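You operate a simulated robot arm through the tools that you are given. There is no shell and no other tool. Be economical: measure what you need, move in short steps, check, and stop when the job is done.

Carry out the task below with a simulated robot arm. There is one attempt and no reset: what you move stays moved.

TASK
Get the long white table top ready for work. At the end: the green tin is on the long white table top; the yellow tin is on the long white table top; the red oil pad stands where the short grey fibre pack stood; the short grey fibre pack stands on top of the clear dessert glass; the press slide is set to in; whatever was shut is shut again. Leave all else as you found it, and nothing knocked over.
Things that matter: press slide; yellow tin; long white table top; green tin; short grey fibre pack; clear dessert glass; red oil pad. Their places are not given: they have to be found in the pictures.

Only the result counts: the job must be done as asked and must still hold three seconds after the hand-in. Knocking over, shifting, dropping, spilling or breaking anything else fails it.

THE ROBOT
A 6-joint arm with a two-finger parallel gripper, fixed in place. Base frame: the origin is at the foot of the arm, x ahead of it, y to its left, z up; the work surface is at about z = 0.78. Lengths are in m, angles in rad, forces in N, time in s.
With the tool pointing down near the work surface it reaches from about 0.26 to 0.68 m from the base axis. Its first joint turns from -1.152 to 1.152 rad. Payload 2.9 kg.
The TCP is the grasp point between the finger pads, 0.03 m short of the fingertips. In the tool frame z runs along the fingers and y along their closing line. The gripper opens to 0.11 m. The fingers are 0.02 m wide and 0.01 m thick; the gripper's body (0.048 by 0.112 m) begins 0.055 m behind the TCP.
Orientation is that of the tool frame in the base frame, as a unit quaternion [x, y, z, w]. With the fingers straight down and closing along the base's y, the tool's x points along the base's -x, its y along +y and its z along -z.

THE INTERFACE
- The arm moves only by the tool move_arm. Its argument "steps" is a list of rows, each a list of 3 entries, a list of its own where there are three numbers: the turn, a rotation vector about the base's x, y, z in units of 60 degrees (1.0 is 60 degrees), then the shift along the base's x, y, z in units of 100 mm (1.0 is 100 mm), then the opening in per cent of the stroke, from 0 (shut) to 100 (fully open). In form: [[[ax, ay, az], [x, y, z], claw], ...]. A call has 1 to 8 rows; each row is the pose to reach, as a shift and turn from the pose commanded when the call began. A call with a number of a shift or a turn outside -1 to 1 is refused whole. Each row takes 0.2 s and may step no farther than 0.05 m and 0.15 rad from the row before; otherwise, or with a gripper value out of range, the whole call is refused. A pose out of reach is approached as far as the arm can. The call stops where the force on the tool passes 40 N (or 10 N more than at its start, if that is more) or the arm is blocked; 0.2 s more then pass. Each finger travels about 0.108 m/s and halts on what it meets, pressing with about 28 N; the grip force reading is that of the motor and also rises with nothing between the fingers. The clock runs only during rows and for 0.2 s after the last one: add rows that repeat a pose to give the fingers time. It gives the time, the measured TCP pose, the force on the tool (base axes), the opening and the grip force at its end, in the units of the frame above (readings bear some noise).
- Cameras (640 x 400 px; columns grow to the right, rows downward): "scene" is fixed at [0.0837, 0.4597, 1.3781]; the picture's right is [-0.64, -0.77, 0.00], its down [-0.48, 0.40, -0.78] and it looks along [0.60, -0.50, -0.62] (base axes); focal length 214 px, centre (320, 200). "wrist" rides on the gripper at [-0.036, 0, -0.057] in the tool frame; the picture's right is [0.00, -1.00, 0.00], its down [0.97, 0.00, -0.24] and it looks along [0.24, 0.00, 0.97] (tool axes); focal length 218 px, centre (320, 200).
- camera(camera): a new picture of that camera. It takes no simulated time.
- pixel_to_xyz(camera, pixels): there is no depth. For up to 12 entries [column, row, z] of the newest picture of that camera ("zoom" is the newest enlarged one), the place [x, y] in the base frame at which the ray of that pixel passes the height z, good to about 0.003 m, but the place of the scene camera against the robot may be out by one fixed shift of up to 0.025 m in any direction. It takes no simulated time.
- inspect(camera, box): a new picture of the part [left, top, right, bottom] of that camera's present view, enlarged. It takes no simulated time.
- job_done(): hands the job in; it is judged then, once.

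Work in short steps. Measure before you move; look again where a grasp or a placing could have gone wrong, and mend it. You have 80 turns and 46 pictures in all, those below and enlarged ones among them. Open the gripper and draw the arm clear of the work before you hand the job in, unless the task says otherwise; then end with one line.

The tools are called after "Emit:" by a JSON object that holds its "op" and its "data". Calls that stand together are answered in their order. move_arm: Moves the arm, as the interface text tells. Its arguments: {"type":"object","properties":{"steps":{"type":"array","items":{"type":"array"}}},"required":["steps"]} The other tools are called the same way: camera (camera) takes a picture; pixel_to_xyz (camera, pixels) gives the place at which the rays of pixels pass given heights; inspect (camera, box) takes an enlarged picture of a part of a camera's view; job_done () hands the job in.

At the start:

```text
time: 0.0
tool_pos: [0.3662, -0.1542, 1.2609]
tool_rot: [-0.001, 1.0, -0.001, 0.0]
force: [0.9, 0.5, -0.4]
gripper_width: 0.1099
grasp_force: 0.1
```

scene: 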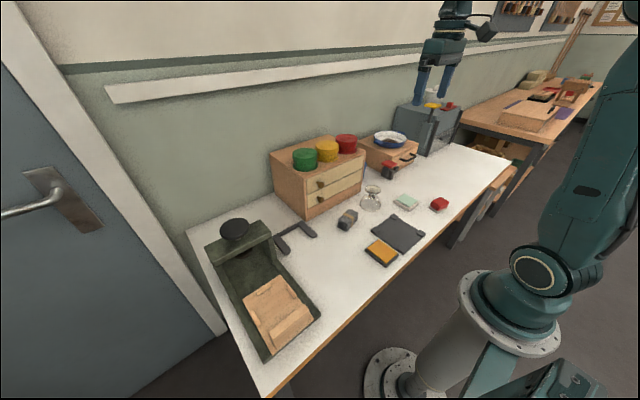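
wrist: 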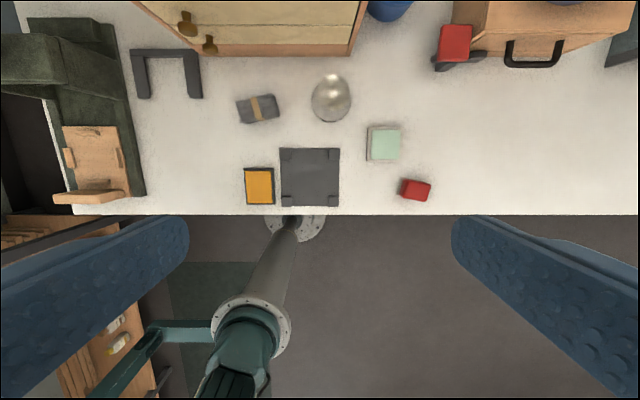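

The start pictures show tins on the drawer chest at (305..345,150), the grey pack at (347,220), the glass at (371,197), and a press-like fixture at lower left. I enlarge these areas for detail.

Emit:
{"op": "inspect", "data": {"camera": "scene", "box": [180, 190, 340, 370]}}

Emit:
{"op": "inspect", "data": {"camera": "scene", "box": [260, 90, 480, 270]}}

Emit:
{"op": "inspect", "data": {"camera": "wrist", "box": [0, 0, 320, 215]}}

Emit:
{"op": "inspect", "data": {"camera": "wrist", "box": [320, 0, 640, 215]}}

```text
2.22 times, centred on (260, 280) of scene
```

zoom: 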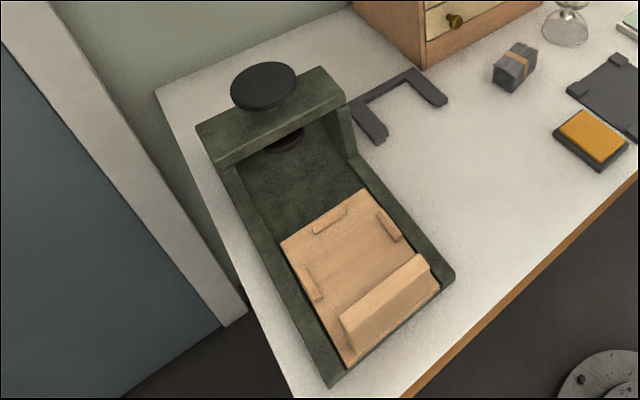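

```text
2.22 times, centred on (370, 180) of scene
```

zoom: 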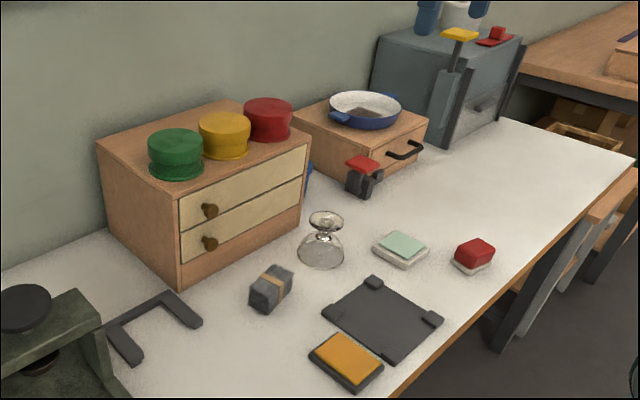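

```text
1.86 times, centred on (160, 108) of wrist
```

zoom: 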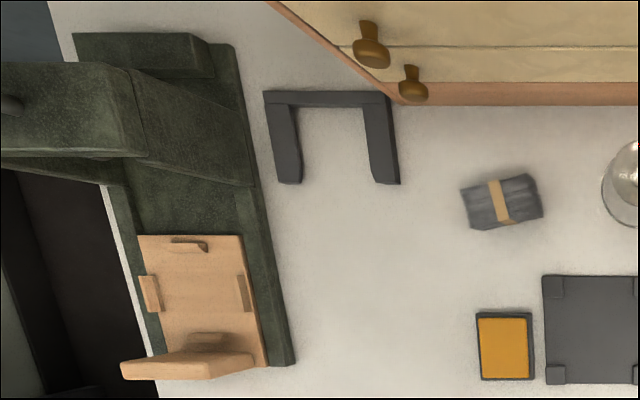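

```text
1.86 times, centred on (480, 108) of wrist
```

zoom: 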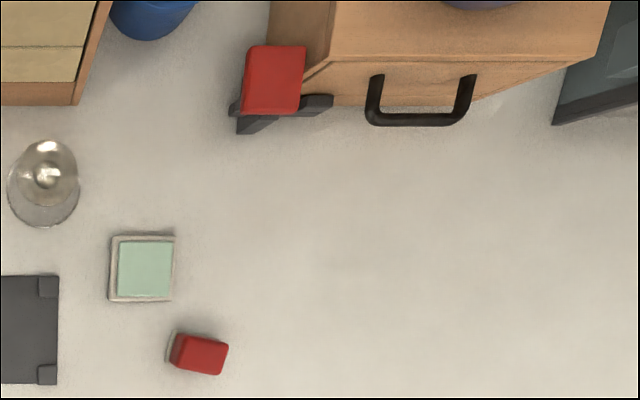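

The objects are identified. I project key points of them: wrist camera for table items, scene camera for the tins.

Emit:
{"op": "camera", "data": {"camera": "wrist"}}

Emit:
{"op": "pixel_to_xyz", "data": {"camera": "wrist", "pixels": [[258, 108, 0.8], [331, 98, 0.78], [331, 98, 0.84], [416, 189, 0.8], [259, 186, 0.79], [309, 177, 0.78], [384, 144, 0.79], [95, 197, 0.83], [187, 20, 0.88], [209, 44, 0.83], [345, 55, 0.78], [310, 150, 0.78]]}}

Emit:
{"op": "pixel_to_xyz", "data": {"camera": "scene", "pixels": [[348, 220, 0.8], [371, 205, 0.78], [439, 205, 0.8], [382, 252, 0.79], [307, 219, 0.78], [272, 152, 0.95], [363, 152, 0.95], [304, 156, 0.98], [327, 147, 0.98], [397, 235, 0.78], [404, 203, 0.79], [347, 141, 0.98]]}}

```text
39 pictures are left
```

wrist: 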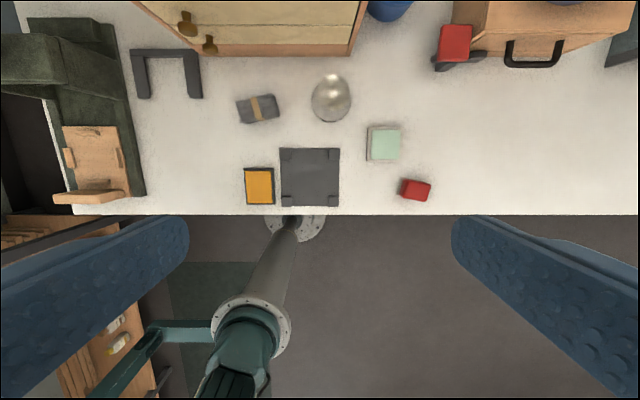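

```text
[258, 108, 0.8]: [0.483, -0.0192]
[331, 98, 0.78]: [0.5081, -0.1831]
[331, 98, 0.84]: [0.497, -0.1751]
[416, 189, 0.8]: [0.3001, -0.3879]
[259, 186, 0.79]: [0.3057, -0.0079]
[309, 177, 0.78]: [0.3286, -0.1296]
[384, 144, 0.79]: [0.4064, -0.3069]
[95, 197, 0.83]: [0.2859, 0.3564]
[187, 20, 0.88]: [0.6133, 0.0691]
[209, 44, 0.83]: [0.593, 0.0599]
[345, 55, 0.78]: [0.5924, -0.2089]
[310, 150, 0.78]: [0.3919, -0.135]
```

```text
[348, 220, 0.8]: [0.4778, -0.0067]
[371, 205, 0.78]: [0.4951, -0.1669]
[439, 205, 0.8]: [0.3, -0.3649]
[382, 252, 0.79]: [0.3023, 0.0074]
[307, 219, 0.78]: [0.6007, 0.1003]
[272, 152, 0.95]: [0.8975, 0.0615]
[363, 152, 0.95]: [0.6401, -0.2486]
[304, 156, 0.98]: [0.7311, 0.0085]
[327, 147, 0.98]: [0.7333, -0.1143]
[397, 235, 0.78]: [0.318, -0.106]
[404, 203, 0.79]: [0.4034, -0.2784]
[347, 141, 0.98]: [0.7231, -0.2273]
```

I need the chest-top height and the tins' positions, so I project the chest's front corners at several heights.

Emit:
{"op": "pixel_to_xyz", "data": {"camera": "scene", "pixels": [[307, 180, 0.9], [307, 180, 0.92], [307, 180, 0.94], [307, 220, 0.78], [364, 156, 0.92], [304.7, 153, 0.97], [305, 167, 0.92], [326.8, 145, 0.97], [346, 137.7, 0.97], [327, 159, 0.92], [295, 156, 0.96], [318, 156, 0.96]]}}

Emit:
{"op": "inspect", "data": {"camera": "scene", "box": [265, 120, 385, 195]}}

```text
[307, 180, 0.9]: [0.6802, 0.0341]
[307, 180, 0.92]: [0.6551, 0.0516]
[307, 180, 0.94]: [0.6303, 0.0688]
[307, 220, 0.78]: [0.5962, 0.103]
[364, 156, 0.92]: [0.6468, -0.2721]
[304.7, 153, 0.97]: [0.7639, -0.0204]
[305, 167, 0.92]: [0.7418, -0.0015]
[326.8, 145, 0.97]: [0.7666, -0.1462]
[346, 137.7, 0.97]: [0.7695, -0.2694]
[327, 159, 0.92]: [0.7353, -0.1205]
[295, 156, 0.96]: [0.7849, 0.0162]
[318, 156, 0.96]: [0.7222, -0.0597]
```

```text
5.33 times, centred on (325, 158) of scene
```

zoom: 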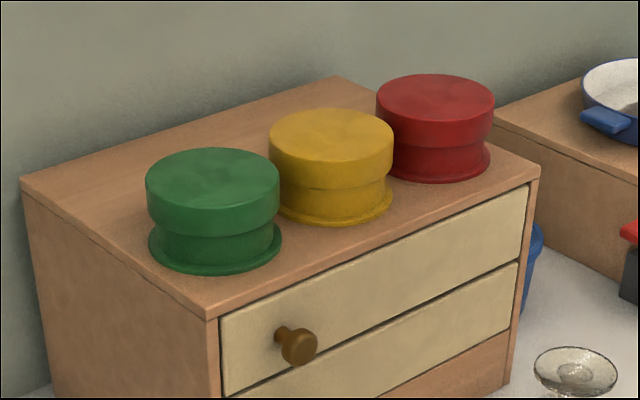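

The chest top is near z≈0.965 with tins ~0.097 m wide; the pack is near (0.483,-0.019), turned ~13°. I go above the pack first, in free space, and then take a close look.

Emit:
{"op": "move_arm", "data": {"steps": [[[0, 0, 0.07], [0.2, 0.24, -0.33], 100], [[0, 0, 0.14], [0.4, 0.47, -0.66], 100], [[0, 0, 0.21], [0.6, 0.7, -1.0], 100]]}}

Emit:
{"op": "move_arm", "data": {"steps": [[[0, 0, 0], [0.15, 0.2, -0.33], 100], [[0, 0, 0], [0.3, 0.4, -0.66], 100], [[0, 0, 0], [0.45, 0.63, -1.0], 100]]}}

Emit:
{"op": "camera", "data": {"camera": "wrist"}}

```text
time: 0.8
tool_pos: [0.4268, -0.086, 1.1612]
tool_rot: [-0.111, 0.994, 0.0, 0.0]
force: [-0.7, 0.2, 0.0]
gripper_width: 0.1097
grasp_force: 0.1
```

```text
time: 1.6
tool_pos: [0.4719, -0.0213, 1.059]
tool_rot: [-0.111, 0.994, 0.0, 0.0]
force: [1.6, -0.4, 0.9]
gripper_width: 0.1101
grasp_force: 0.1
```

```text
37 pictures are left
```

wrist: 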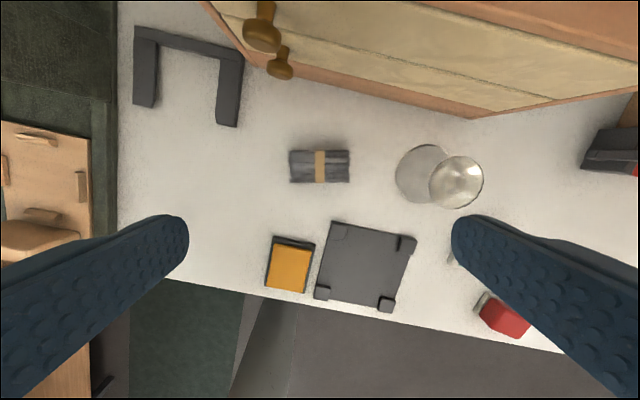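

Pack now appears square to the gripper at (289..350,149..184); the glass shows its base at (421,174) and top disc at (457,182), giving a top height of ≈0.868. I project these points.

Emit:
{"op": "inspect", "data": {"camera": "wrist", "box": [270, 100, 510, 250]}}

Emit:
{"op": "pixel_to_xyz", "data": {"camera": "wrist", "pixels": [[421, 174, 0.78], [457, 182, 0.868], [320, 166, 0.82], [320, 166, 0.8], [290, 167, 0.82], [350, 165, 0.82], [320, 150, 0.82], [320, 184, 0.82], [505, 315, 0.8], [461, 115, 0.78], [229, 125, 0.79], [110, 180, 0.79]]}}

```text
2.67 times, centred on (390, 175) of wrist
```

zoom: 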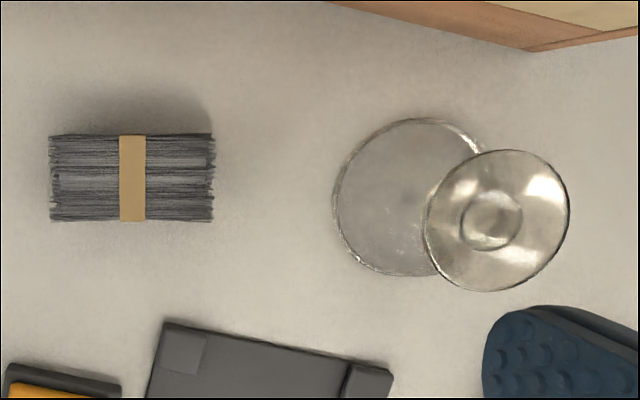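

```text
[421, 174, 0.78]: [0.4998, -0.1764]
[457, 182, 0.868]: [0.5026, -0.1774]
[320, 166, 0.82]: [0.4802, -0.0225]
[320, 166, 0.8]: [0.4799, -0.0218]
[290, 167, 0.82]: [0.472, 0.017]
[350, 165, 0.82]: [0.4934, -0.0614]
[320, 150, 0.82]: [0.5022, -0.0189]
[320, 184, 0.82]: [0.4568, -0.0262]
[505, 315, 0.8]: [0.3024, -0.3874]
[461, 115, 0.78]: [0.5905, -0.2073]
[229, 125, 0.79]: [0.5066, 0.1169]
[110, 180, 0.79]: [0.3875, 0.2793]
```

Pack centre is (0.480,-0.022), aligned with the fingers; the glass is at (0.500,-0.181) with its top about 0.86. I descend over the pack, open, to TCP z≈0.816.

Emit:
{"op": "move_arm", "data": {"steps": [[[0, 0, 0], [0.08, 0.0, -0.45], 100], [[0, 0, 0], [0.08, 0.0, -0.9], 100], [[0, 0, 0], [0.08, 0.0, -1.0], 100]]}}

Emit:
{"op": "move_arm", "data": {"steps": [[[0, 0, 0], [0, 0.0, -0.4], 100], [[0, 0, 0], [0, 0.0, -0.8], 100], [[0, 0, 0], [0, 0.0, -0.9], 100]]}}

Emit:
{"op": "camera", "data": {"camera": "wrist"}}

```text
time: 2.4
tool_pos: [0.4802, -0.0221, 0.9595]
tool_rot: [-0.111, 0.994, -0.001, -0.001]
force: [-0.1, 0.2, -0.9]
gripper_width: 0.1102
grasp_force: 0.1
```

```text
time: 3.2
tool_pos: [0.4805, -0.0225, 0.8689]
tool_rot: [-0.109, 0.994, 0.0, 0.0]
force: [-0.7, -0.1, 0.0]
gripper_width: 0.1101
grasp_force: 0.3
```

```text
35 pictures are left
```

wrist: 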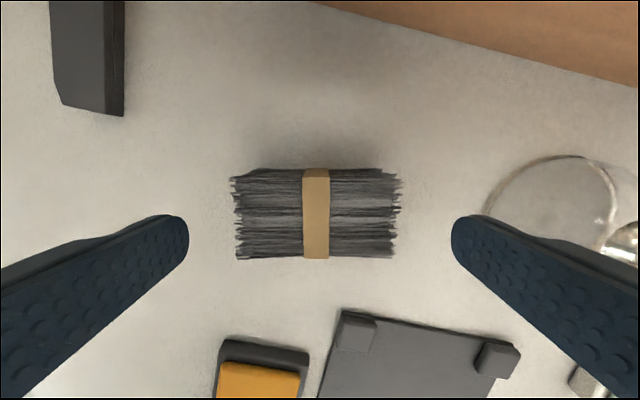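

The pack sits centred between the fingers (col 235–400, fingers at 185/455). I descend 0.053 m and close.

Emit:
{"op": "move_arm", "data": {"steps": [[[0, 0, 0], [0.02, 0.0, -0.35], 100], [[0, 0, 0], [0.02, 0.0, -0.53], 100], [[0, 0, 0], [0.02, 0.0, -0.53], 50], [[0, 0, 0], [0.02, 0.0, -0.53], 50], [[0, 0, 0], [0.02, 0.0, -0.53], 50]]}}

```text
time: 4.4
tool_pos: [0.482, -0.0226, 0.817]
tool_rot: [-0.11, 0.994, 0.0, 0.0]
force: [-0.2, 0.0, 0.4]
gripper_width: 0.0798
grasp_force: 27.9
```

Gripped at 0.080 m with 28 N. I lift and carry it to above the glass at (0.500,-0.181).

Emit:
{"op": "move_arm", "data": {"steps": [[[0, 0, 0], [0, 0.0, 0.4], 50], [[0, 0, 0], [0, 0.0, 0.8], 50], [[0, 0, 0], [0, 0.0, 1.0], 50]]}}

Emit:
{"op": "move_arm", "data": {"steps": [[[0, 0, 0], [0.05, -0.33, 0.2], 50], [[0, 0, 0], [0.1, -0.66, 0.2], 50], [[0, 0, 0], [0.1, -1.0, 0.2], 50]]}}

Emit:
{"op": "camera", "data": {"camera": "wrist"}}

```text
time: 5.2
tool_pos: [0.4808, -0.0201, 0.9182]
tool_rot: [-0.111, 0.994, 0.0, 0.0]
force: [0.2, 0.2, -0.7]
gripper_width: 0.0798
grasp_force: 28.4
```

```text
time: 6.0
tool_pos: [0.4909, -0.1218, 0.9373]
tool_rot: [-0.111, 0.994, 0.001, -0.001]
force: [0.8, -0.1, -1.1]
gripper_width: 0.0798
grasp_force: 28.0
```

```text
34 pictures are left
```

wrist: 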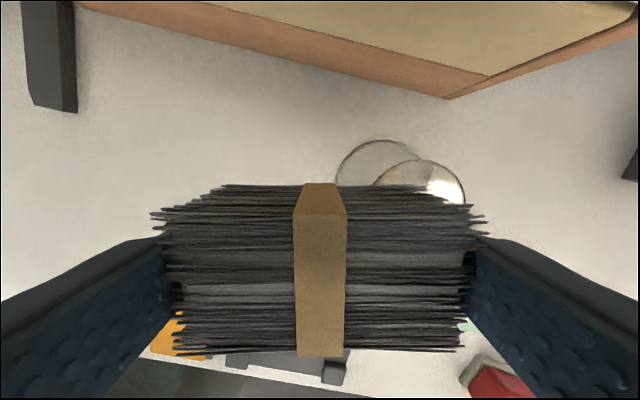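

Pack is held; the glass's top disc peeks out around (420,207). I project it to confirm the centre.

Emit:
{"op": "pixel_to_xyz", "data": {"camera": "wrist", "pixels": [[421, 160, 0.858], [466, 195, 0.858], [421, 208, 0.858], [376, 139, 0.78]]}}

```text
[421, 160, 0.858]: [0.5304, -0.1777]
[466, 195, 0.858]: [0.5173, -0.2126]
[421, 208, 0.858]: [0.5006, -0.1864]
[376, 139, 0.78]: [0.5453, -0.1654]
```

Glass centre is (0.502,-0.183). I move over it, then step down to just above contact.

Emit:
{"op": "move_arm", "data": {"steps": [[[0, 0, 0], [0.05, -0.3, 0], 50], [[0, 0, 0], [0.11, -0.61, 0], 50], [[0, 0, 0], [0.11, -0.61, -0.2], 50], [[0, 0, 0], [0.11, -0.61, -0.3], 50], [[0, 0, 0], [0.11, -0.61, -0.3], 50]]}}

Emit:
{"op": "inspect", "data": {"camera": "scene", "box": [330, 140, 430, 220]}}

```text
time: 7.2
tool_pos: [0.5029, -0.1827, 0.9049]
tool_rot: [-0.11, 0.994, 0.001, -0.001]
force: [-0.2, -0.1, -0.2]
gripper_width: 0.0798
grasp_force: 27.7
```

```text
5.00 times, centred on (380, 180) of scene
```

zoom: 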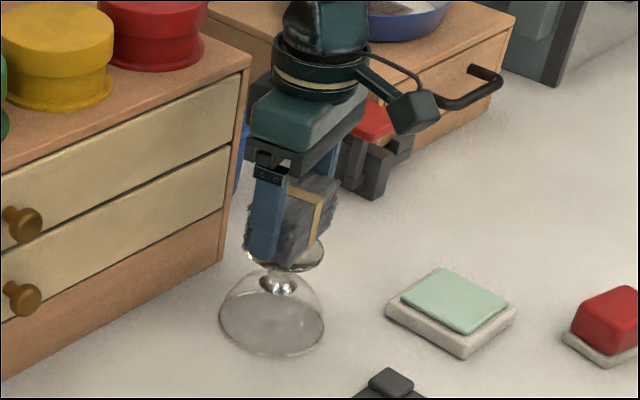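

The pack is just above the disc. I lower in small steps and watch the vertical force.

Emit:
{"op": "move_arm", "data": {"steps": [[[0, 0, 0], [0, 0, -0.02], 50], [[0, 0, 0], [0, 0, -0.04], 50]]}}

Emit:
{"op": "move_arm", "data": {"steps": [[[0, 0, 0], [0, 0, -0.02], 50], [[0, 0, 0], [0, 0, -0.02], 50]]}}

Emit:
{"op": "inspect", "data": {"camera": "scene", "box": [345, 165, 405, 215]}}

```text
time: 7.8
tool_pos: [0.5025, -0.1834, 0.9028]
tool_rot: [-0.11, 0.994, 0.0, 0.0]
force: [0.5, 0.7, 0.0]
gripper_width: 0.0796
grasp_force: 27.7
```

```text
time: 8.4
tool_pos: [0.5021, -0.1827, 0.9019]
tool_rot: [-0.109, 0.994, 0.0, 0.0]
force: [0.3, 0.5, -0.5]
gripper_width: 0.0797
grasp_force: 28.0
```

```text
8.00 times, centred on (375, 190) of scene
```

zoom: 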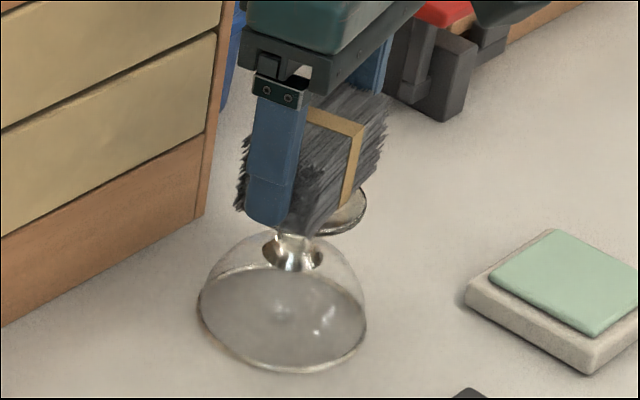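

No contact force yet (−0.5 N). I keep lowering 2 mm per call.

Emit:
{"op": "move_arm", "data": {"steps": [[[0, 0, 0], [0, 0, -0.02], 50], [[0, 0, 0], [0, 0, -0.02], 50]]}}

Emit:
{"op": "move_arm", "data": {"steps": [[[0, 0, 0], [0, 0, -0.02], 50], [[0, 0, 0], [0, 0, -0.02], 50]]}}

```text
time: 9.0
tool_pos: [0.5029, -0.1825, 0.9003]
tool_rot: [-0.11, 0.994, -0.001, 0.001]
force: [-6.2, 2.5, 18.6]
gripper_width: 0.0797
grasp_force: 28.1
```

```text
time: 9.6
tool_pos: [0.5037, -0.1833, 0.8983]
tool_rot: [-0.11, 0.994, -0.001, 0.003]
force: [0.4, 0.6, 25.9]
gripper_width: 0.08
grasp_force: 28.3
```

Contact made at about 0.900 (26 N). I ease up 2 mm to unload, then open.

Emit:
{"op": "move_arm", "data": {"steps": [[[0, 0, 0], [0, 0, 0.02], 50], [[0, 0, 0], [0, 0, 0.02], 50]]}}

Emit:
{"op": "move_arm", "data": {"steps": [[[0, 0, 0], [0, 0, 0], 80], [[0, 0, 0], [0, 0, 0], 100], [[0, 0, 0], [0, 0, 0], 100]]}}

Emit:
{"op": "inspect", "data": {"camera": "scene", "box": [345, 165, 405, 215]}}

```text
time: 10.2
tool_pos: [0.5015, -0.1828, 0.898]
tool_rot: [-0.109, 0.994, -0.001, 0.0]
force: [4.7, -0.7, 11.8]
gripper_width: 0.0798
grasp_force: 28.0
```

```text
time: 11.0
tool_pos: [0.5021, -0.1829, 0.8982]
tool_rot: [-0.11, 0.994, 0.0, 0.0]
force: [-0.6, -0.2, 0.6]
gripper_width: 0.1098
grasp_force: 0.1
```

```text
8.00 times, centred on (375, 190) of scene
```

zoom: 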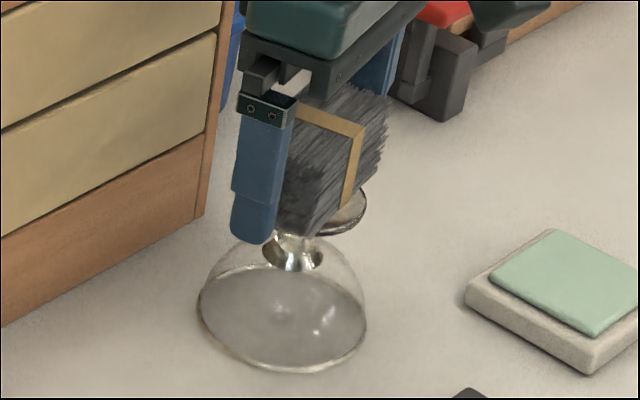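

The pack stands on the glass. I lift straight up, then travel over toward the red pad near (0.302,-0.387), undoing the yaw.

Emit:
{"op": "move_arm", "data": {"steps": [[[0, 0, 0], [0, 0, 0.3], 100], [[0, 0, 0], [0, 0, 0.7], 100], [[0, 0, 0], [0, 0, 1.0], 100]]}}

Emit:
{"op": "move_arm", "data": {"steps": [[[0, 0, -0.07], [-0.3, -0.3, 0], 100], [[0, 0, -0.14], [-0.6, -0.6, 0], 100], [[0, 0, -0.21], [-0.9, -0.9, 0], 100], [[0, 0, -0.21], [-1.0, -1.0, 0], 100]]}}

Emit:
{"op": "move_arm", "data": {"steps": [[[0, 0, 0], [-0.3, -0.3, 0], 100], [[0, 0, 0], [-0.6, -0.6, 0], 100], [[0, 0, 0], [-0.9, -0.9, 0], 100], [[0, 0, 0], [-1.0, -1.0, 0], 100]]}}

Emit:
{"op": "camera", "data": {"camera": "wrist"}}

```text
time: 11.8
tool_pos: [0.5027, -0.1828, 1.0004]
tool_rot: [-0.11, 0.994, 0.0, 0.0]
force: [-0.2, -0.1, 0.2]
gripper_width: 0.1103
grasp_force: 0.0
```

```text
time: 12.8
tool_pos: [0.4007, -0.2821, 0.9977]
tool_rot: [0.0, 1.0, 0.0, 0.0]
force: [0.4, 1.0, -0.3]
gripper_width: 0.1098
grasp_force: 0.0
```

```text
time: 13.8
tool_pos: [0.3011, -0.3818, 0.9977]
tool_rot: [-0.001, 1.0, 0.0, 0.0]
force: [1.3, 0.3, -1.1]
gripper_width: 0.11
grasp_force: 0.1
```

```text
30 pictures are left
```

wrist: 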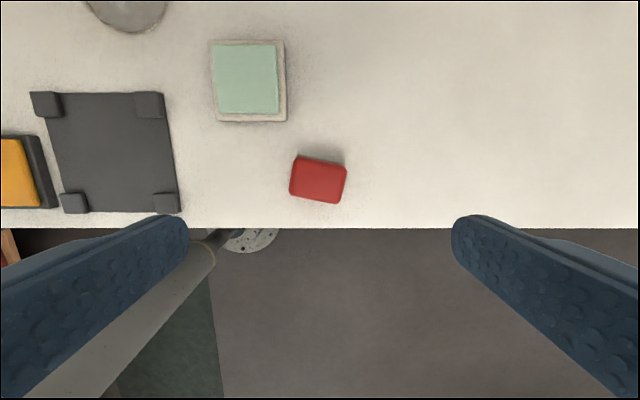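

Red pad centre is at (318,180), long side tilted ~13.5° the other way. I project it and grasp along its long side with that yaw.

Emit:
{"op": "pixel_to_xyz", "data": {"camera": "wrist", "pixels": [[318, 180, 0.81], [318, 180, 0.8], [297, 156, 0.81], [347, 168, 0.81], [338, 203, 0.81], [290, 193, 0.81]]}}

Emit:
{"op": "inspect", "data": {"camera": "scene", "box": [410, 180, 470, 225]}}

```text
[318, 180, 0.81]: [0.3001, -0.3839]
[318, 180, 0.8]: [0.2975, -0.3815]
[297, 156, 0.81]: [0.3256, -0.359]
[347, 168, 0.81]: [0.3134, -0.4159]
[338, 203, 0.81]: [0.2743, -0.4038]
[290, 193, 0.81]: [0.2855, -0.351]
```

```text
8.89 times, centred on (440, 202) of scene
```

zoom: 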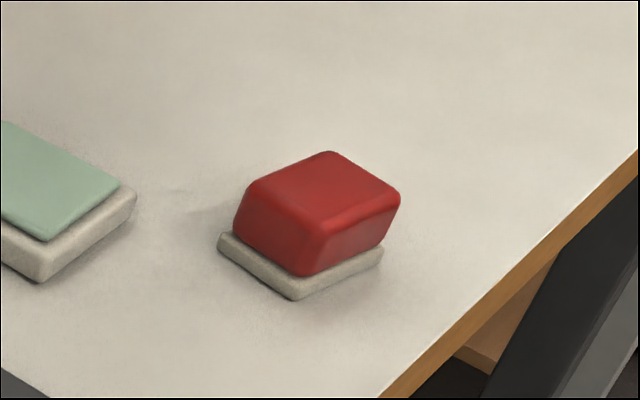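

The pad (red on grey base, ~58×40 mm) is centred at (0.299,-0.383). I yaw −13.5° and descend to z≈0.815.

Emit:
{"op": "move_arm", "data": {"steps": [[[0, 0, -0.11], [-0.02, 0, -0.4], 100], [[0, 0, -0.225], [-0.02, 0, -0.8], 100], [[0, 0, -0.225], [-0.02, 0, -1.0], 100]]}}

Emit:
{"op": "camera", "data": {"camera": "wrist"}}

```text
time: 14.6
tool_pos: [0.3005, -0.3829, 0.8991]
tool_rot: [0.117, 0.993, 0.0, 0.0]
force: [-0.2, 0.0, 0.0]
gripper_width: 0.1101
grasp_force: 0.0
```

```text
28 pictures are left
```

wrist: 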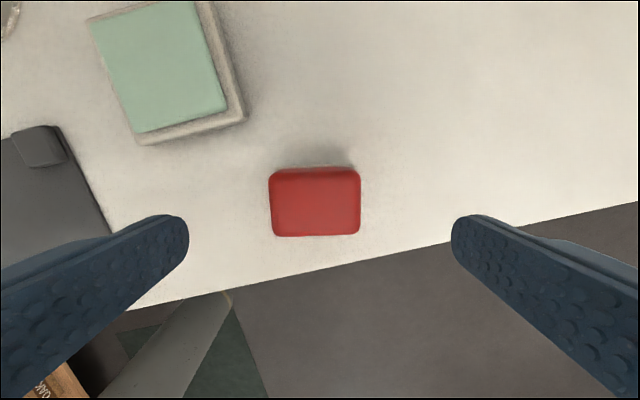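

Pad is centred (315,202) and square. I descend 0.084 m and close.

Emit:
{"op": "move_arm", "data": {"steps": [[[0, 0, 0], [0, 0.02, -0.4], 100], [[0, 0, 0], [0, 0.02, -0.8], 100], [[0, 0, 0], [0, 0.02, -0.84], 100], [[0, 0, 0], [0, 0.02, -0.84], 30], [[0, 0, 0], [0, 0.02, -0.84], 30], [[0, 0, 0], [0, 0.02, -0.84], 30]]}}

```text
time: 16.0
tool_pos: [0.2995, -0.3812, 0.8154]
tool_rot: [0.118, 0.993, 0.0, 0.0]
force: [-0.5, 0.4, -0.3]
gripper_width: 0.0615
grasp_force: 27.5
```

Held at 0.0615 m. I lift and carry the pad round in front of the glass to the pack's old place (0.481,-0.0225), turning to the pack's yaw.

Emit:
{"op": "move_arm", "data": {"steps": [[[0, 0, 0], [0, 0, 0.3], 30], [[0, 0, 0], [0, 0, 0.6], 30], [[0, 0, 0], [0, 0, 0.9], 30]]}}

Emit:
{"op": "move_arm", "data": {"steps": [[[0, 0, 0.07], [0, 0.35, 0], 30], [[0, 0, 0.14], [0, 0.7, 0], 30], [[0, 0, 0.22], [0, 1.0, 0], 30]]}}

Emit:
{"op": "move_arm", "data": {"steps": [[[0, 0, 0.07], [0.1, 0.35, 0], 30], [[0, 0, 0.14], [0.2, 0.7, 0], 30], [[0, 0, 0.22], [0.3, 1.0, 0], 30]]}}

Emit:
{"op": "move_arm", "data": {"steps": [[[0, 0, 0], [0.23, 0.35, 0], 30], [[0, 0, 0], [0.47, 0.7, 0], 30], [[0, 0, 0], [0.7, 1.0, 0], 30]]}}

Emit:
{"op": "move_arm", "data": {"steps": [[[0, 0, 0], [0.27, 0.2, 0], 30], [[0, 0, 0], [0.54, 0.4, 0], 30], [[0, 0, 0], [0.82, 0.59, 0], 30]]}}

Emit:
{"op": "camera", "data": {"camera": "wrist"}}

```text
time: 16.8
tool_pos: [0.3002, -0.3806, 0.905]
tool_rot: [0.118, 0.993, -0.001, 0.0]
force: [0.0, 0.7, -0.9]
gripper_width: 0.0615
grasp_force: 27.8
```

```text
time: 17.6
tool_pos: [0.3002, -0.2802, 0.9038]
tool_rot: [0.002, 1.0, 0.0, -0.001]
force: [0.5, -0.5, -0.3]
gripper_width: 0.0614
grasp_force: 28.7
```

```text
time: 18.4
tool_pos: [0.3302, -0.1813, 0.9058]
tool_rot: [-0.113, 0.994, 0.0, 0.0]
force: [0.0, 0.3, -0.4]
gripper_width: 0.0615
grasp_force: 27.9
```

```text
time: 19.2
tool_pos: [0.4006, -0.0795, 0.9051]
tool_rot: [-0.112, 0.994, -0.001, 0.0]
force: [0.5, -0.2, -1.4]
gripper_width: 0.0616
grasp_force: 27.9
```

```text
time: 20.0
tool_pos: [0.4815, -0.0208, 0.9058]
tool_rot: [-0.112, 0.994, 0.0, 0.0]
force: [-0.2, 0.1, -1.0]
gripper_width: 0.0619
grasp_force: 27.5
```

```text
27 pictures are left
```

wrist: 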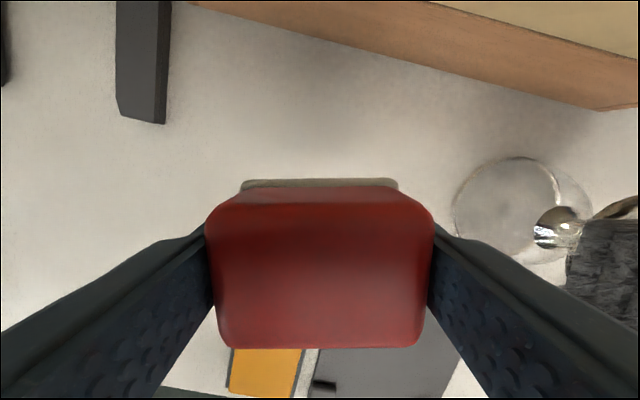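

The pad is over the place. I lower to just above its grasp height.

Emit:
{"op": "move_arm", "data": {"steps": [[[0, 0, 0], [0, -0.01, -0.4], 30], [[0, 0, 0], [0, -0.01, -0.75], 30], [[0, 0, 0], [0, -0.01, -0.88], 30], [[0, 0, 0], [0, -0.01, -0.895], 30], [[0, 0, 0], [0, -0.01, -0.895], 30]]}}

```text
time: 21.2
tool_pos: [0.4817, -0.0227, 0.8166]
tool_rot: [-0.112, 0.994, 0.0, 0.0]
force: [-0.3, -0.8, -0.9]
gripper_width: 0.0615
grasp_force: 27.9
```

No contact yet; 1–2 mm more, then release and lift.

Emit:
{"op": "move_arm", "data": {"steps": [[[0, 0, 0], [0, 0, -0.01], 30], [[0, 0, 0], [0, 0, -0.013], 30], [[0, 0, 0], [0, 0, -0.013], 80], [[0, 0, 0], [0, 0, -0.013], 100], [[0, 0, 0], [0, 0, -0.013], 100]]}}

Emit:
{"op": "move_arm", "data": {"steps": [[[0, 0, 0], [0, 0, 0.3], 100], [[0, 0, 0], [0, 0, 0.7], 100], [[0, 0, 0], [0, 0, 1.0], 100]]}}

Emit:
{"op": "camera", "data": {"camera": "wrist"}}

Emit:
{"op": "camera", "data": {"camera": "scene"}}

Emit:
{"op": "pixel_to_xyz", "data": {"camera": "scene", "pixels": [[304.9, 156, 1.01], [305.3, 166.4, 0.965], [325, 148, 1.01], [326, 159, 0.965], [305.3, 180.1, 0.965], [368, 150, 0.965]]}}

```text
time: 22.4
tool_pos: [0.4827, -0.0216, 0.815]
tool_rot: [-0.113, 0.994, -0.001, 0.0]
force: [-0.9, -0.4, -1.1]
gripper_width: 0.11
grasp_force: 0.0
```

```text
time: 23.2
tool_pos: [0.483, -0.0231, 0.9151]
tool_rot: [-0.111, 0.994, 0.0, 0.0]
force: [-0.1, -0.7, -0.7]
gripper_width: 0.1099
grasp_force: 0.0
```

```text
26 pictures are left
```

wrist: 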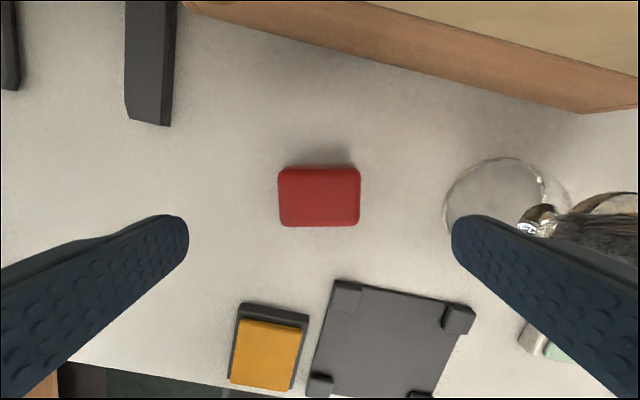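

```text
25 pictures are left
```

scene: 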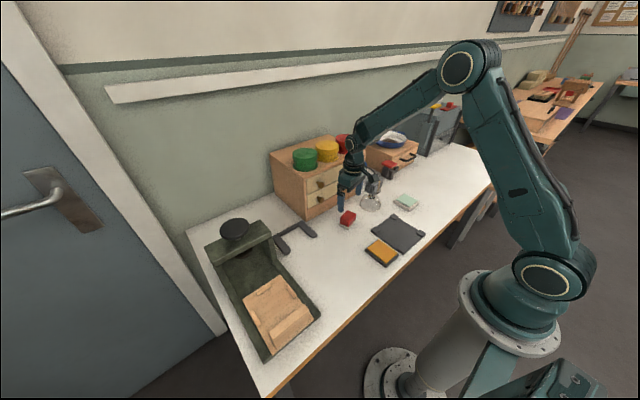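

```text
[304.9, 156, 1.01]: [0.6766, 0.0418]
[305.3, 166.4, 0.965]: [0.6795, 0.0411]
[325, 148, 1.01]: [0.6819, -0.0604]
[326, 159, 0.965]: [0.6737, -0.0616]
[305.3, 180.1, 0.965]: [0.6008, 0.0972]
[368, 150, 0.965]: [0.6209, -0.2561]
```

Pad stands on the pack's place. Tins are near (0.68,0.025) and (0.68,-0.077) with little gap, so fingers must close along x; I rise and turn the gripper 90° for an overhead look.

Emit:
{"op": "move_arm", "data": {"steps": [[[0, 0, 0.13], [0, 0, 0.3], 100], [[0, 0, 0.26], [0, 0, 0.6], 100], [[0, 0, 0.39], [0, 0, 1.0], 100], [[0, 0, 0.52], [0, 0, 1.0], 100], [[0, 0, 0.64], [0, 0, 1.0], 100]]}}

Emit:
{"op": "move_arm", "data": {"steps": [[[0, 0, 0.13], [0, 0, 0.4], 100], [[0, 0, 0.26], [0.3, 0, 0.7], 100], [[0, 0, 0.39], [0.6, 0, 1.0], 100], [[0, 0, 0.52], [0.9, 0, 1.0], 100], [[0, 0, 0.64], [1.0, 0, 1.0], 100]]}}

Emit:
{"op": "camera", "data": {"camera": "wrist"}}

```text
time: 24.4
tool_pos: [0.4826, -0.0215, 1.0142]
tool_rot: [-0.434, 0.901, 0.0, 0.0]
force: [0.8, -0.5, -0.1]
gripper_width: 0.1103
grasp_force: 0.0
```

```text
time: 25.6
tool_pos: [0.5821, -0.0234, 1.1143]
tool_rot: [-0.706, 0.708, 0.0, 0.001]
force: [0.8, -0.5, -0.6]
gripper_width: 0.1099
grasp_force: 0.0
```

```text
24 pictures are left
```

wrist: 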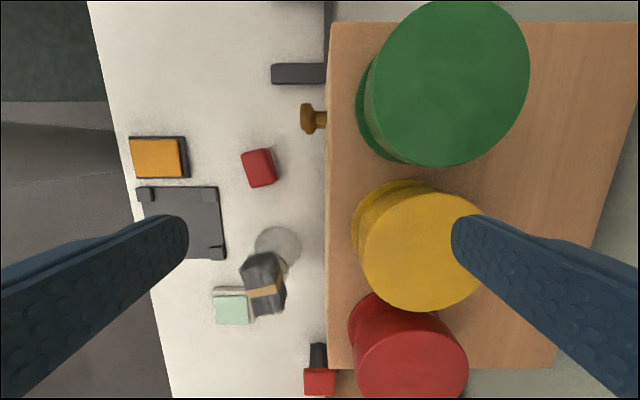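

Looking down, green's lid spans cols 372–530, rows 0–165; yellow's lid cols 360–488, rows 186–311. I project edges at lid and base heights.

Emit:
{"op": "pixel_to_xyz", "data": {"camera": "wrist", "pixels": [[372, 85, 1.02], [530, 75, 1.02], [440, 165, 1.02], [450, 83, 1.02], [360, 250, 1.02], [425, 186, 1.02], [425, 311, 1.02], [425, 248, 1.02], [357, 110, 0.968], [353, 228, 0.968], [329, 100, 0.965], [329, 368, 0.965]]}}

Emit:
{"op": "inspect", "data": {"camera": "wrist", "box": [320, 0, 640, 200]}}

```text
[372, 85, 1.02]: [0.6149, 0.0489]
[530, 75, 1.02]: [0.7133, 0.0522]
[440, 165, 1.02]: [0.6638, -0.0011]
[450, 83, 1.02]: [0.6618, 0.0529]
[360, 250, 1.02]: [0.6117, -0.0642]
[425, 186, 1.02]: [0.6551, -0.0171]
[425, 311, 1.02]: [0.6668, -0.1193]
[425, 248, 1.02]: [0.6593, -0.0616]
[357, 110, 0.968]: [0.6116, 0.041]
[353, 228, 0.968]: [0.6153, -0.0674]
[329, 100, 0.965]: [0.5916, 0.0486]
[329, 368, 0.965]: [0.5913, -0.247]
```

```text
2.00 times, centred on (480, 100) of wrist
```

zoom: 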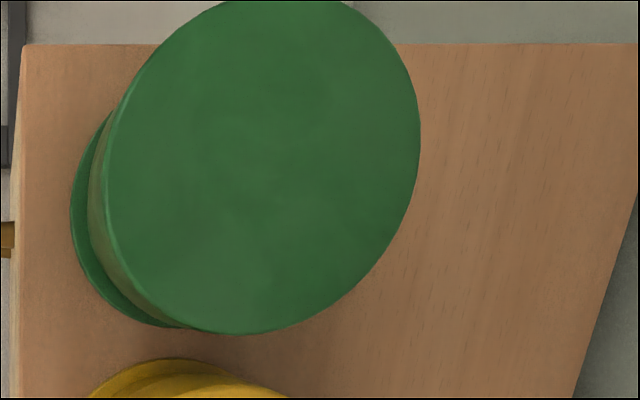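

Tins: green centre ≈(0.664,0.050), yellow ≈(0.661,-0.068), Ø≈0.10, lids at about z 1.02. I move above green, keep z≈1.08, and check alignment.

Emit:
{"op": "move_arm", "data": {"steps": [[[0, 0, 0], [0.3, 0.25, 0], 100], [[0, 0, 0], [0.6, 0.5, 0], 100], [[0, 0, 0], [0.81, 0.73, 0], 100], [[0, 0, 0], [0.81, 0.73, -0.3], 100], [[0, 0, 0], [0.81, 0.73, -0.3], 100]]}}

Emit:
{"op": "camera", "data": {"camera": "wrist"}}

Emit:
{"op": "inspect", "data": {"camera": "scene", "box": [270, 100, 390, 175]}}

```text
time: 26.8
tool_pos: [0.6436, 0.0493, 1.0811]
tool_rot: [-0.706, 0.709, 0.0, 0.0]
force: [0.3, 0.0, -0.6]
gripper_width: 0.1101
grasp_force: 0.0
out of reach, approached as far as the arm can: row 2, 3, 4, 5
```

```text
22 pictures are left
```

wrist: 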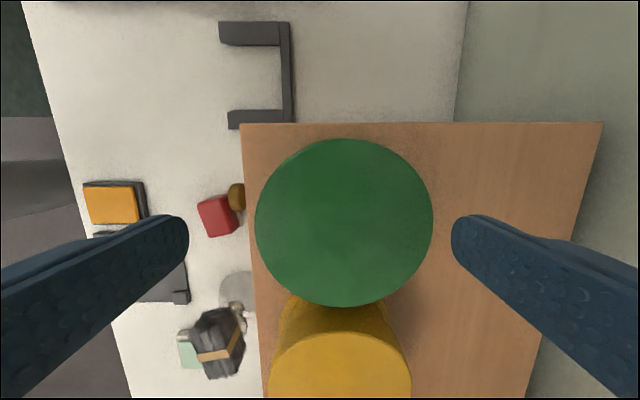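

```text
5.33 times, centred on (330, 138) of scene
```

zoom: 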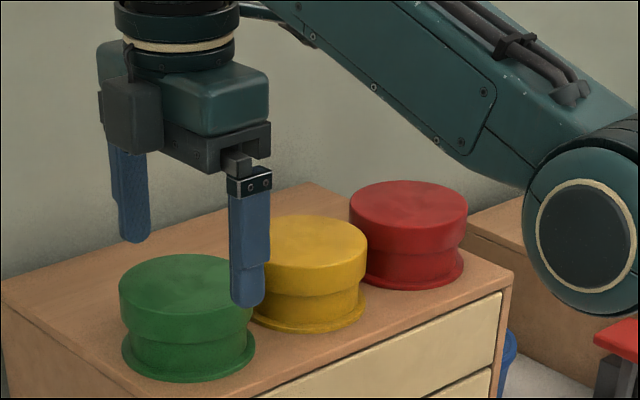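

Arm stopped at x=0.6436 (reach limit at this height); lid centre shows at (344,222), i.e. ≈(0.657,0.044). I lower 20 mm to see whether reach grows there.

Emit:
{"op": "move_arm", "data": {"steps": [[[0, 0, 0], [0, -0.05, -0.1], 100], [[0, 0, 0], [0, -0.05, -0.2], 100]]}}

```text
time: 27.4
tool_pos: [0.6442, 0.0441, 1.0676]
tool_rot: [-0.706, 0.708, -0.004, 0.004]
force: [-1.3, 1.2, 19.9]
gripper_width: 0.1092
grasp_force: 0.0
```

Contact of 20 N: a fingertip is on the lid, so the lid top is at about 1.037. I back up at once and re-project with that height.

Emit:
{"op": "move_arm", "data": {"steps": [[[0, 0, 0], [0, 0, 0.1], 100], [[0, 0, 0], [0, 0.05, 0.2], 100], [[0, 0, 0], [0, 0.05, 0.2], 100]]}}

Emit:
{"op": "camera", "data": {"camera": "wrist"}}

Emit:
{"op": "pixel_to_xyz", "data": {"camera": "wrist", "pixels": [[255, 222, 1.037], [433, 222, 1.037], [344, 138, 1.037], [344, 307, 1.037], [344, 222, 1.037], [244, 200, 0.965], [244, 124, 0.965]]}}

```text
time: 28.2
tool_pos: [0.6436, 0.0499, 1.0802]
tool_rot: [-0.706, 0.708, 0.001, 0.0]
force: [-0.1, 0.1, 0.1]
gripper_width: 0.1101
grasp_force: 0.1
```

```text
20 pictures are left
```

wrist: 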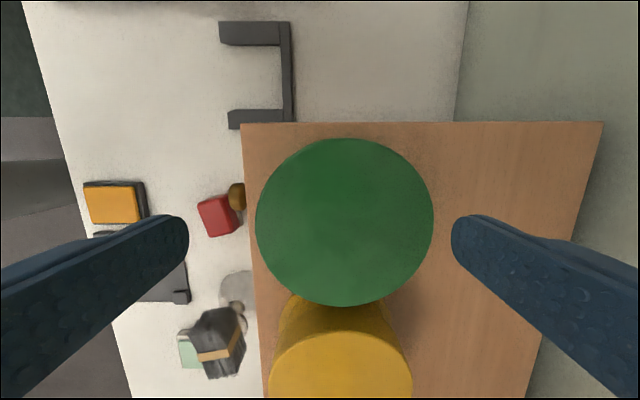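

```text
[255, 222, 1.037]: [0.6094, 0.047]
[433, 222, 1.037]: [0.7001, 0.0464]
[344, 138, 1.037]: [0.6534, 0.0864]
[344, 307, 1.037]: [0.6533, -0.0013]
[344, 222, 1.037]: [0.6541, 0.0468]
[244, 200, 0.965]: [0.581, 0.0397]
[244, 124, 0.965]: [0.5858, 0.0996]
```

The tin hasn't moved. With z=1.037 green is at (0.654,0.045), Ø≈0.09. I test reach to x≈0.655 slightly lower at z≈1.07.

Emit:
{"op": "move_arm", "data": {"steps": [[[0, 0, 0], [0.06, -0.04, -0.05], 100], [[0, 0, 0], [0.11, -0.04, -0.1], 100], [[0, 0, 0], [0.11, -0.04, -0.1], 100]]}}

```text
time: 29.0
tool_pos: [0.6457, 0.0444, 1.0708]
tool_rot: [-0.705, 0.709, 0.0, 0.0]
force: [0.0, 0.0, 0.7]
gripper_width: 0.11
grasp_force: 0.1
out of reach, approached as far as the arm can: row 1, 2, 3
```

Reach grows ~2 mm per 10 mm lowered. I add a slight −0.06 rad pitch (tips outward) to centre over the tin, checking before descending.

Emit:
{"op": "move_arm", "data": {"steps": [[[0, -0.06, 0], [0.05, 0, 0], 100], [[0, -0.06, 0], [0.09, 0, 0], 100], [[0, -0.06, 0], [0.09, 0, 0], 100]]}}

Emit:
{"op": "camera", "data": {"camera": "wrist"}}

```text
time: 29.8
tool_pos: [0.6533, 0.0447, 1.0706]
tool_rot: [-0.706, 0.708, -0.022, 0.022]
force: [0.4, -0.2, 0.3]
gripper_width: 0.11
grasp_force: 0.0
```

```text
19 pictures are left
```

wrist: 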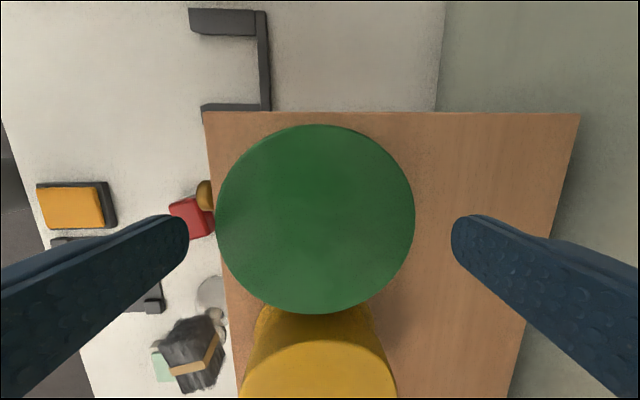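

Lid centred at col 315, row 220 (needs +4 mm in y). I descend to z≈1.027 with tilt, then level the tool.

Emit:
{"op": "move_arm", "data": {"steps": [[[0, 0, 0], [0, 0.04, -0.12], 100], [[0, 0, 0], [0, 0.04, -0.24], 100], [[0, 0.01, 0], [0, 0.04, -0.36], 100], [[0, 0.03, 0], [0, 0.04, -0.42], 100], [[0, 0.05, 0], [0, 0.04, -0.43], 100], [[0, 0.05, 0], [0, 0.04, -0.43], 100]]}}

Emit:
{"op": "inspect", "data": {"camera": "scene", "box": [270, 110, 370, 190]}}

```text
time: 31.2
tool_pos: [0.6539, 0.0483, 1.0277]
tool_rot: [-0.706, 0.708, -0.003, 0.004]
force: [-0.7, -0.7, -0.4]
gripper_width: 0.1099
grasp_force: 0.1
```

```text
5.00 times, centred on (320, 150) of scene
```

zoom: 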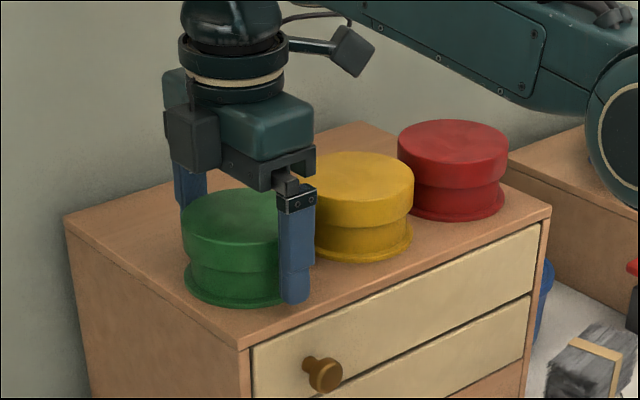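

Fingers straddle the green tin front and back. I close and lift a little.

Emit:
{"op": "move_arm", "data": {"steps": [[[0, 0, 0], [0, 0, 0], 60], [[0, 0, 0], [0, 0, 0], 60], [[0, 0, 0], [0, 0, 0], 60]]}}

Emit:
{"op": "move_arm", "data": {"steps": [[[0, 0, 0], [0, 0, 0.1], 60], [[0, 0, 0], [-0.05, 0, 0.3], 60], [[0, 0, 0], [-0.15, 0, 0.5], 60]]}}

Emit:
{"op": "inspect", "data": {"camera": "scene", "box": [270, 100, 370, 180]}}

```text
time: 32.0
tool_pos: [0.6533, 0.0475, 1.0273]
tool_rot: [-0.706, 0.708, -0.004, 0.004]
force: [0.6, 0.6, 3.2]
gripper_width: 0.0893
grasp_force: 27.9
```

```text
time: 32.8
tool_pos: [0.6386, 0.0482, 1.0762]
tool_rot: [-0.706, 0.709, -0.003, 0.004]
force: [0.4, 0.6, -2.6]
gripper_width: 0.0892
grasp_force: 28.4
```

```text
5.00 times, centred on (320, 140) of scene
```

zoom: 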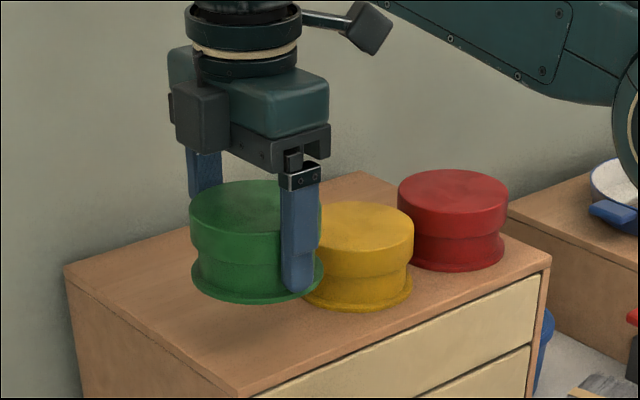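

The green tin is held whole and level. I draw it out from the chest, then over the free area at (0.385,0.125), lowering to z≈0.886.

Emit:
{"op": "move_arm", "data": {"steps": [[[0, 0, 0], [-0.33, 0.1, 0], 60], [[0, 0, 0], [-0.66, 0.2, 0], 60], [[0, 0, 0], [-1.0, 0.3, 0], 60]]}}

Emit:
{"op": "move_arm", "data": {"steps": [[[0, 0, 0], [-0.33, 0.1, 0], 60], [[0, 0, 0], [-0.66, 0.2, 0], 60], [[0, 0, 0], [-1.0, 0.3, 0], 60]]}}

Emit:
{"op": "move_arm", "data": {"steps": [[[0, 0, 0], [-0.2, 0.06, -0.3], 60], [[0, 0, 0], [-0.4, 0.12, -0.6], 60], [[0, 0, 0], [-0.53, 0.17, -0.9], 60]]}}

Emit:
{"op": "move_arm", "data": {"steps": [[[0, 0, 0], [0, 0, -0.35], 60], [[0, 0, 0], [0, 0, -0.7], 60], [[0, 0, 0], [0, 0, -1.0], 60]]}}

Emit:
{"op": "camera", "data": {"camera": "scene"}}

```text
time: 33.6
tool_pos: [0.5379, 0.0772, 1.0771]
tool_rot: [-0.706, 0.708, -0.005, 0.005]
force: [-0.7, 0.0, -1.5]
gripper_width: 0.0892
grasp_force: 28.4
```

```text
time: 34.4
tool_pos: [0.4384, 0.1082, 1.0772]
tool_rot: [-0.705, 0.709, -0.004, 0.004]
force: [-0.5, -0.1, -2.4]
gripper_width: 0.0889
grasp_force: 28.1
```

```text
time: 35.2
tool_pos: [0.3846, 0.1275, 0.986]
tool_rot: [-0.705, 0.709, -0.003, 0.004]
force: [-0.6, 0.2, -2.4]
gripper_width: 0.0891
grasp_force: 28.0
```

```text
time: 36.0
tool_pos: [0.3853, 0.1258, 0.8857]
tool_rot: [-0.705, 0.709, -0.004, 0.003]
force: [0.4, 0.4, -2.5]
gripper_width: 0.089
grasp_force: 27.9
```

```text
16 pictures are left
```

scene: 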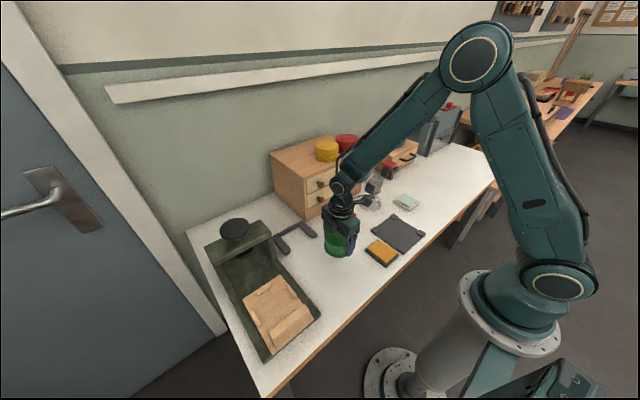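

The tin hangs over clear white top. I lower to z≈0.828, then in small steps to contact.

Emit:
{"op": "move_arm", "data": {"steps": [[[0, 0, 0], [0, 0, -0.3], 60], [[0, 0, 0], [0, 0, -0.5], 60], [[0, 0, 0], [0, 0, -0.57], 60], [[0, 0, 0], [0, 0, -0.57], 60]]}}

Emit:
{"op": "move_arm", "data": {"steps": [[[0, 0, 0], [0, 0, -0.02], 60], [[0, 0, 0], [0, 0, -0.03], 60], [[0, 0, 0], [0, 0, -0.03], 60]]}}

Emit:
{"op": "move_arm", "data": {"steps": [[[0, 0, 0], [0, 0, -0.02], 60], [[0, 0, 0], [0, 0, -0.02], 60]]}}

```text
time: 37.0
tool_pos: [0.3864, 0.1255, 0.8295]
tool_rot: [-0.705, 0.709, -0.003, 0.003]
force: [-0.7, -0.4, -1.0]
gripper_width: 0.0889
grasp_force: 27.9
```

```text
time: 37.8
tool_pos: [0.3854, 0.1255, 0.8264]
tool_rot: [-0.705, 0.709, -0.003, 0.004]
force: [0.2, -0.9, -1.6]
gripper_width: 0.089
grasp_force: 28.0
```

```text
time: 38.4
tool_pos: [0.3857, 0.125, 0.8255]
tool_rot: [-0.705, 0.709, -0.004, 0.004]
force: [-0.1, -0.3, -2.4]
gripper_width: 0.0892
grasp_force: 28.2
```

No contact yet; continuing in 2 mm steps.

Emit:
{"op": "move_arm", "data": {"steps": [[[0, 0, 0], [0, 0, -0.02], 60], [[0, 0, 0], [0, 0, -0.02], 60]]}}

Emit:
{"op": "move_arm", "data": {"steps": [[[0, 0, 0], [0, 0, -0.02], 60], [[0, 0, 0], [0, 0, -0.02], 60]]}}

Emit:
{"op": "move_arm", "data": {"steps": [[[0, 0, 0], [0, 0, -0.02], 60], [[0, 0, 0], [0, 0, -0.02], 60]]}}

```text
time: 39.0
tool_pos: [0.3854, 0.1258, 0.8231]
tool_rot: [-0.704, 0.71, -0.003, 0.004]
force: [0.1, 1.0, -1.8]
gripper_width: 0.0889
grasp_force: 28.1
```

```text
time: 39.6
tool_pos: [0.3873, 0.1248, 0.821]
tool_rot: [-0.705, 0.709, -0.004, 0.004]
force: [0.3, 0.3, -1.1]
gripper_width: 0.0892
grasp_force: 27.7
```

```text
time: 40.2
tool_pos: [0.3856, 0.1258, 0.8183]
tool_rot: [-0.706, 0.709, -0.004, 0.004]
force: [-1.9, -2.2, 16.1]
gripper_width: 0.0887
grasp_force: 28.0
```

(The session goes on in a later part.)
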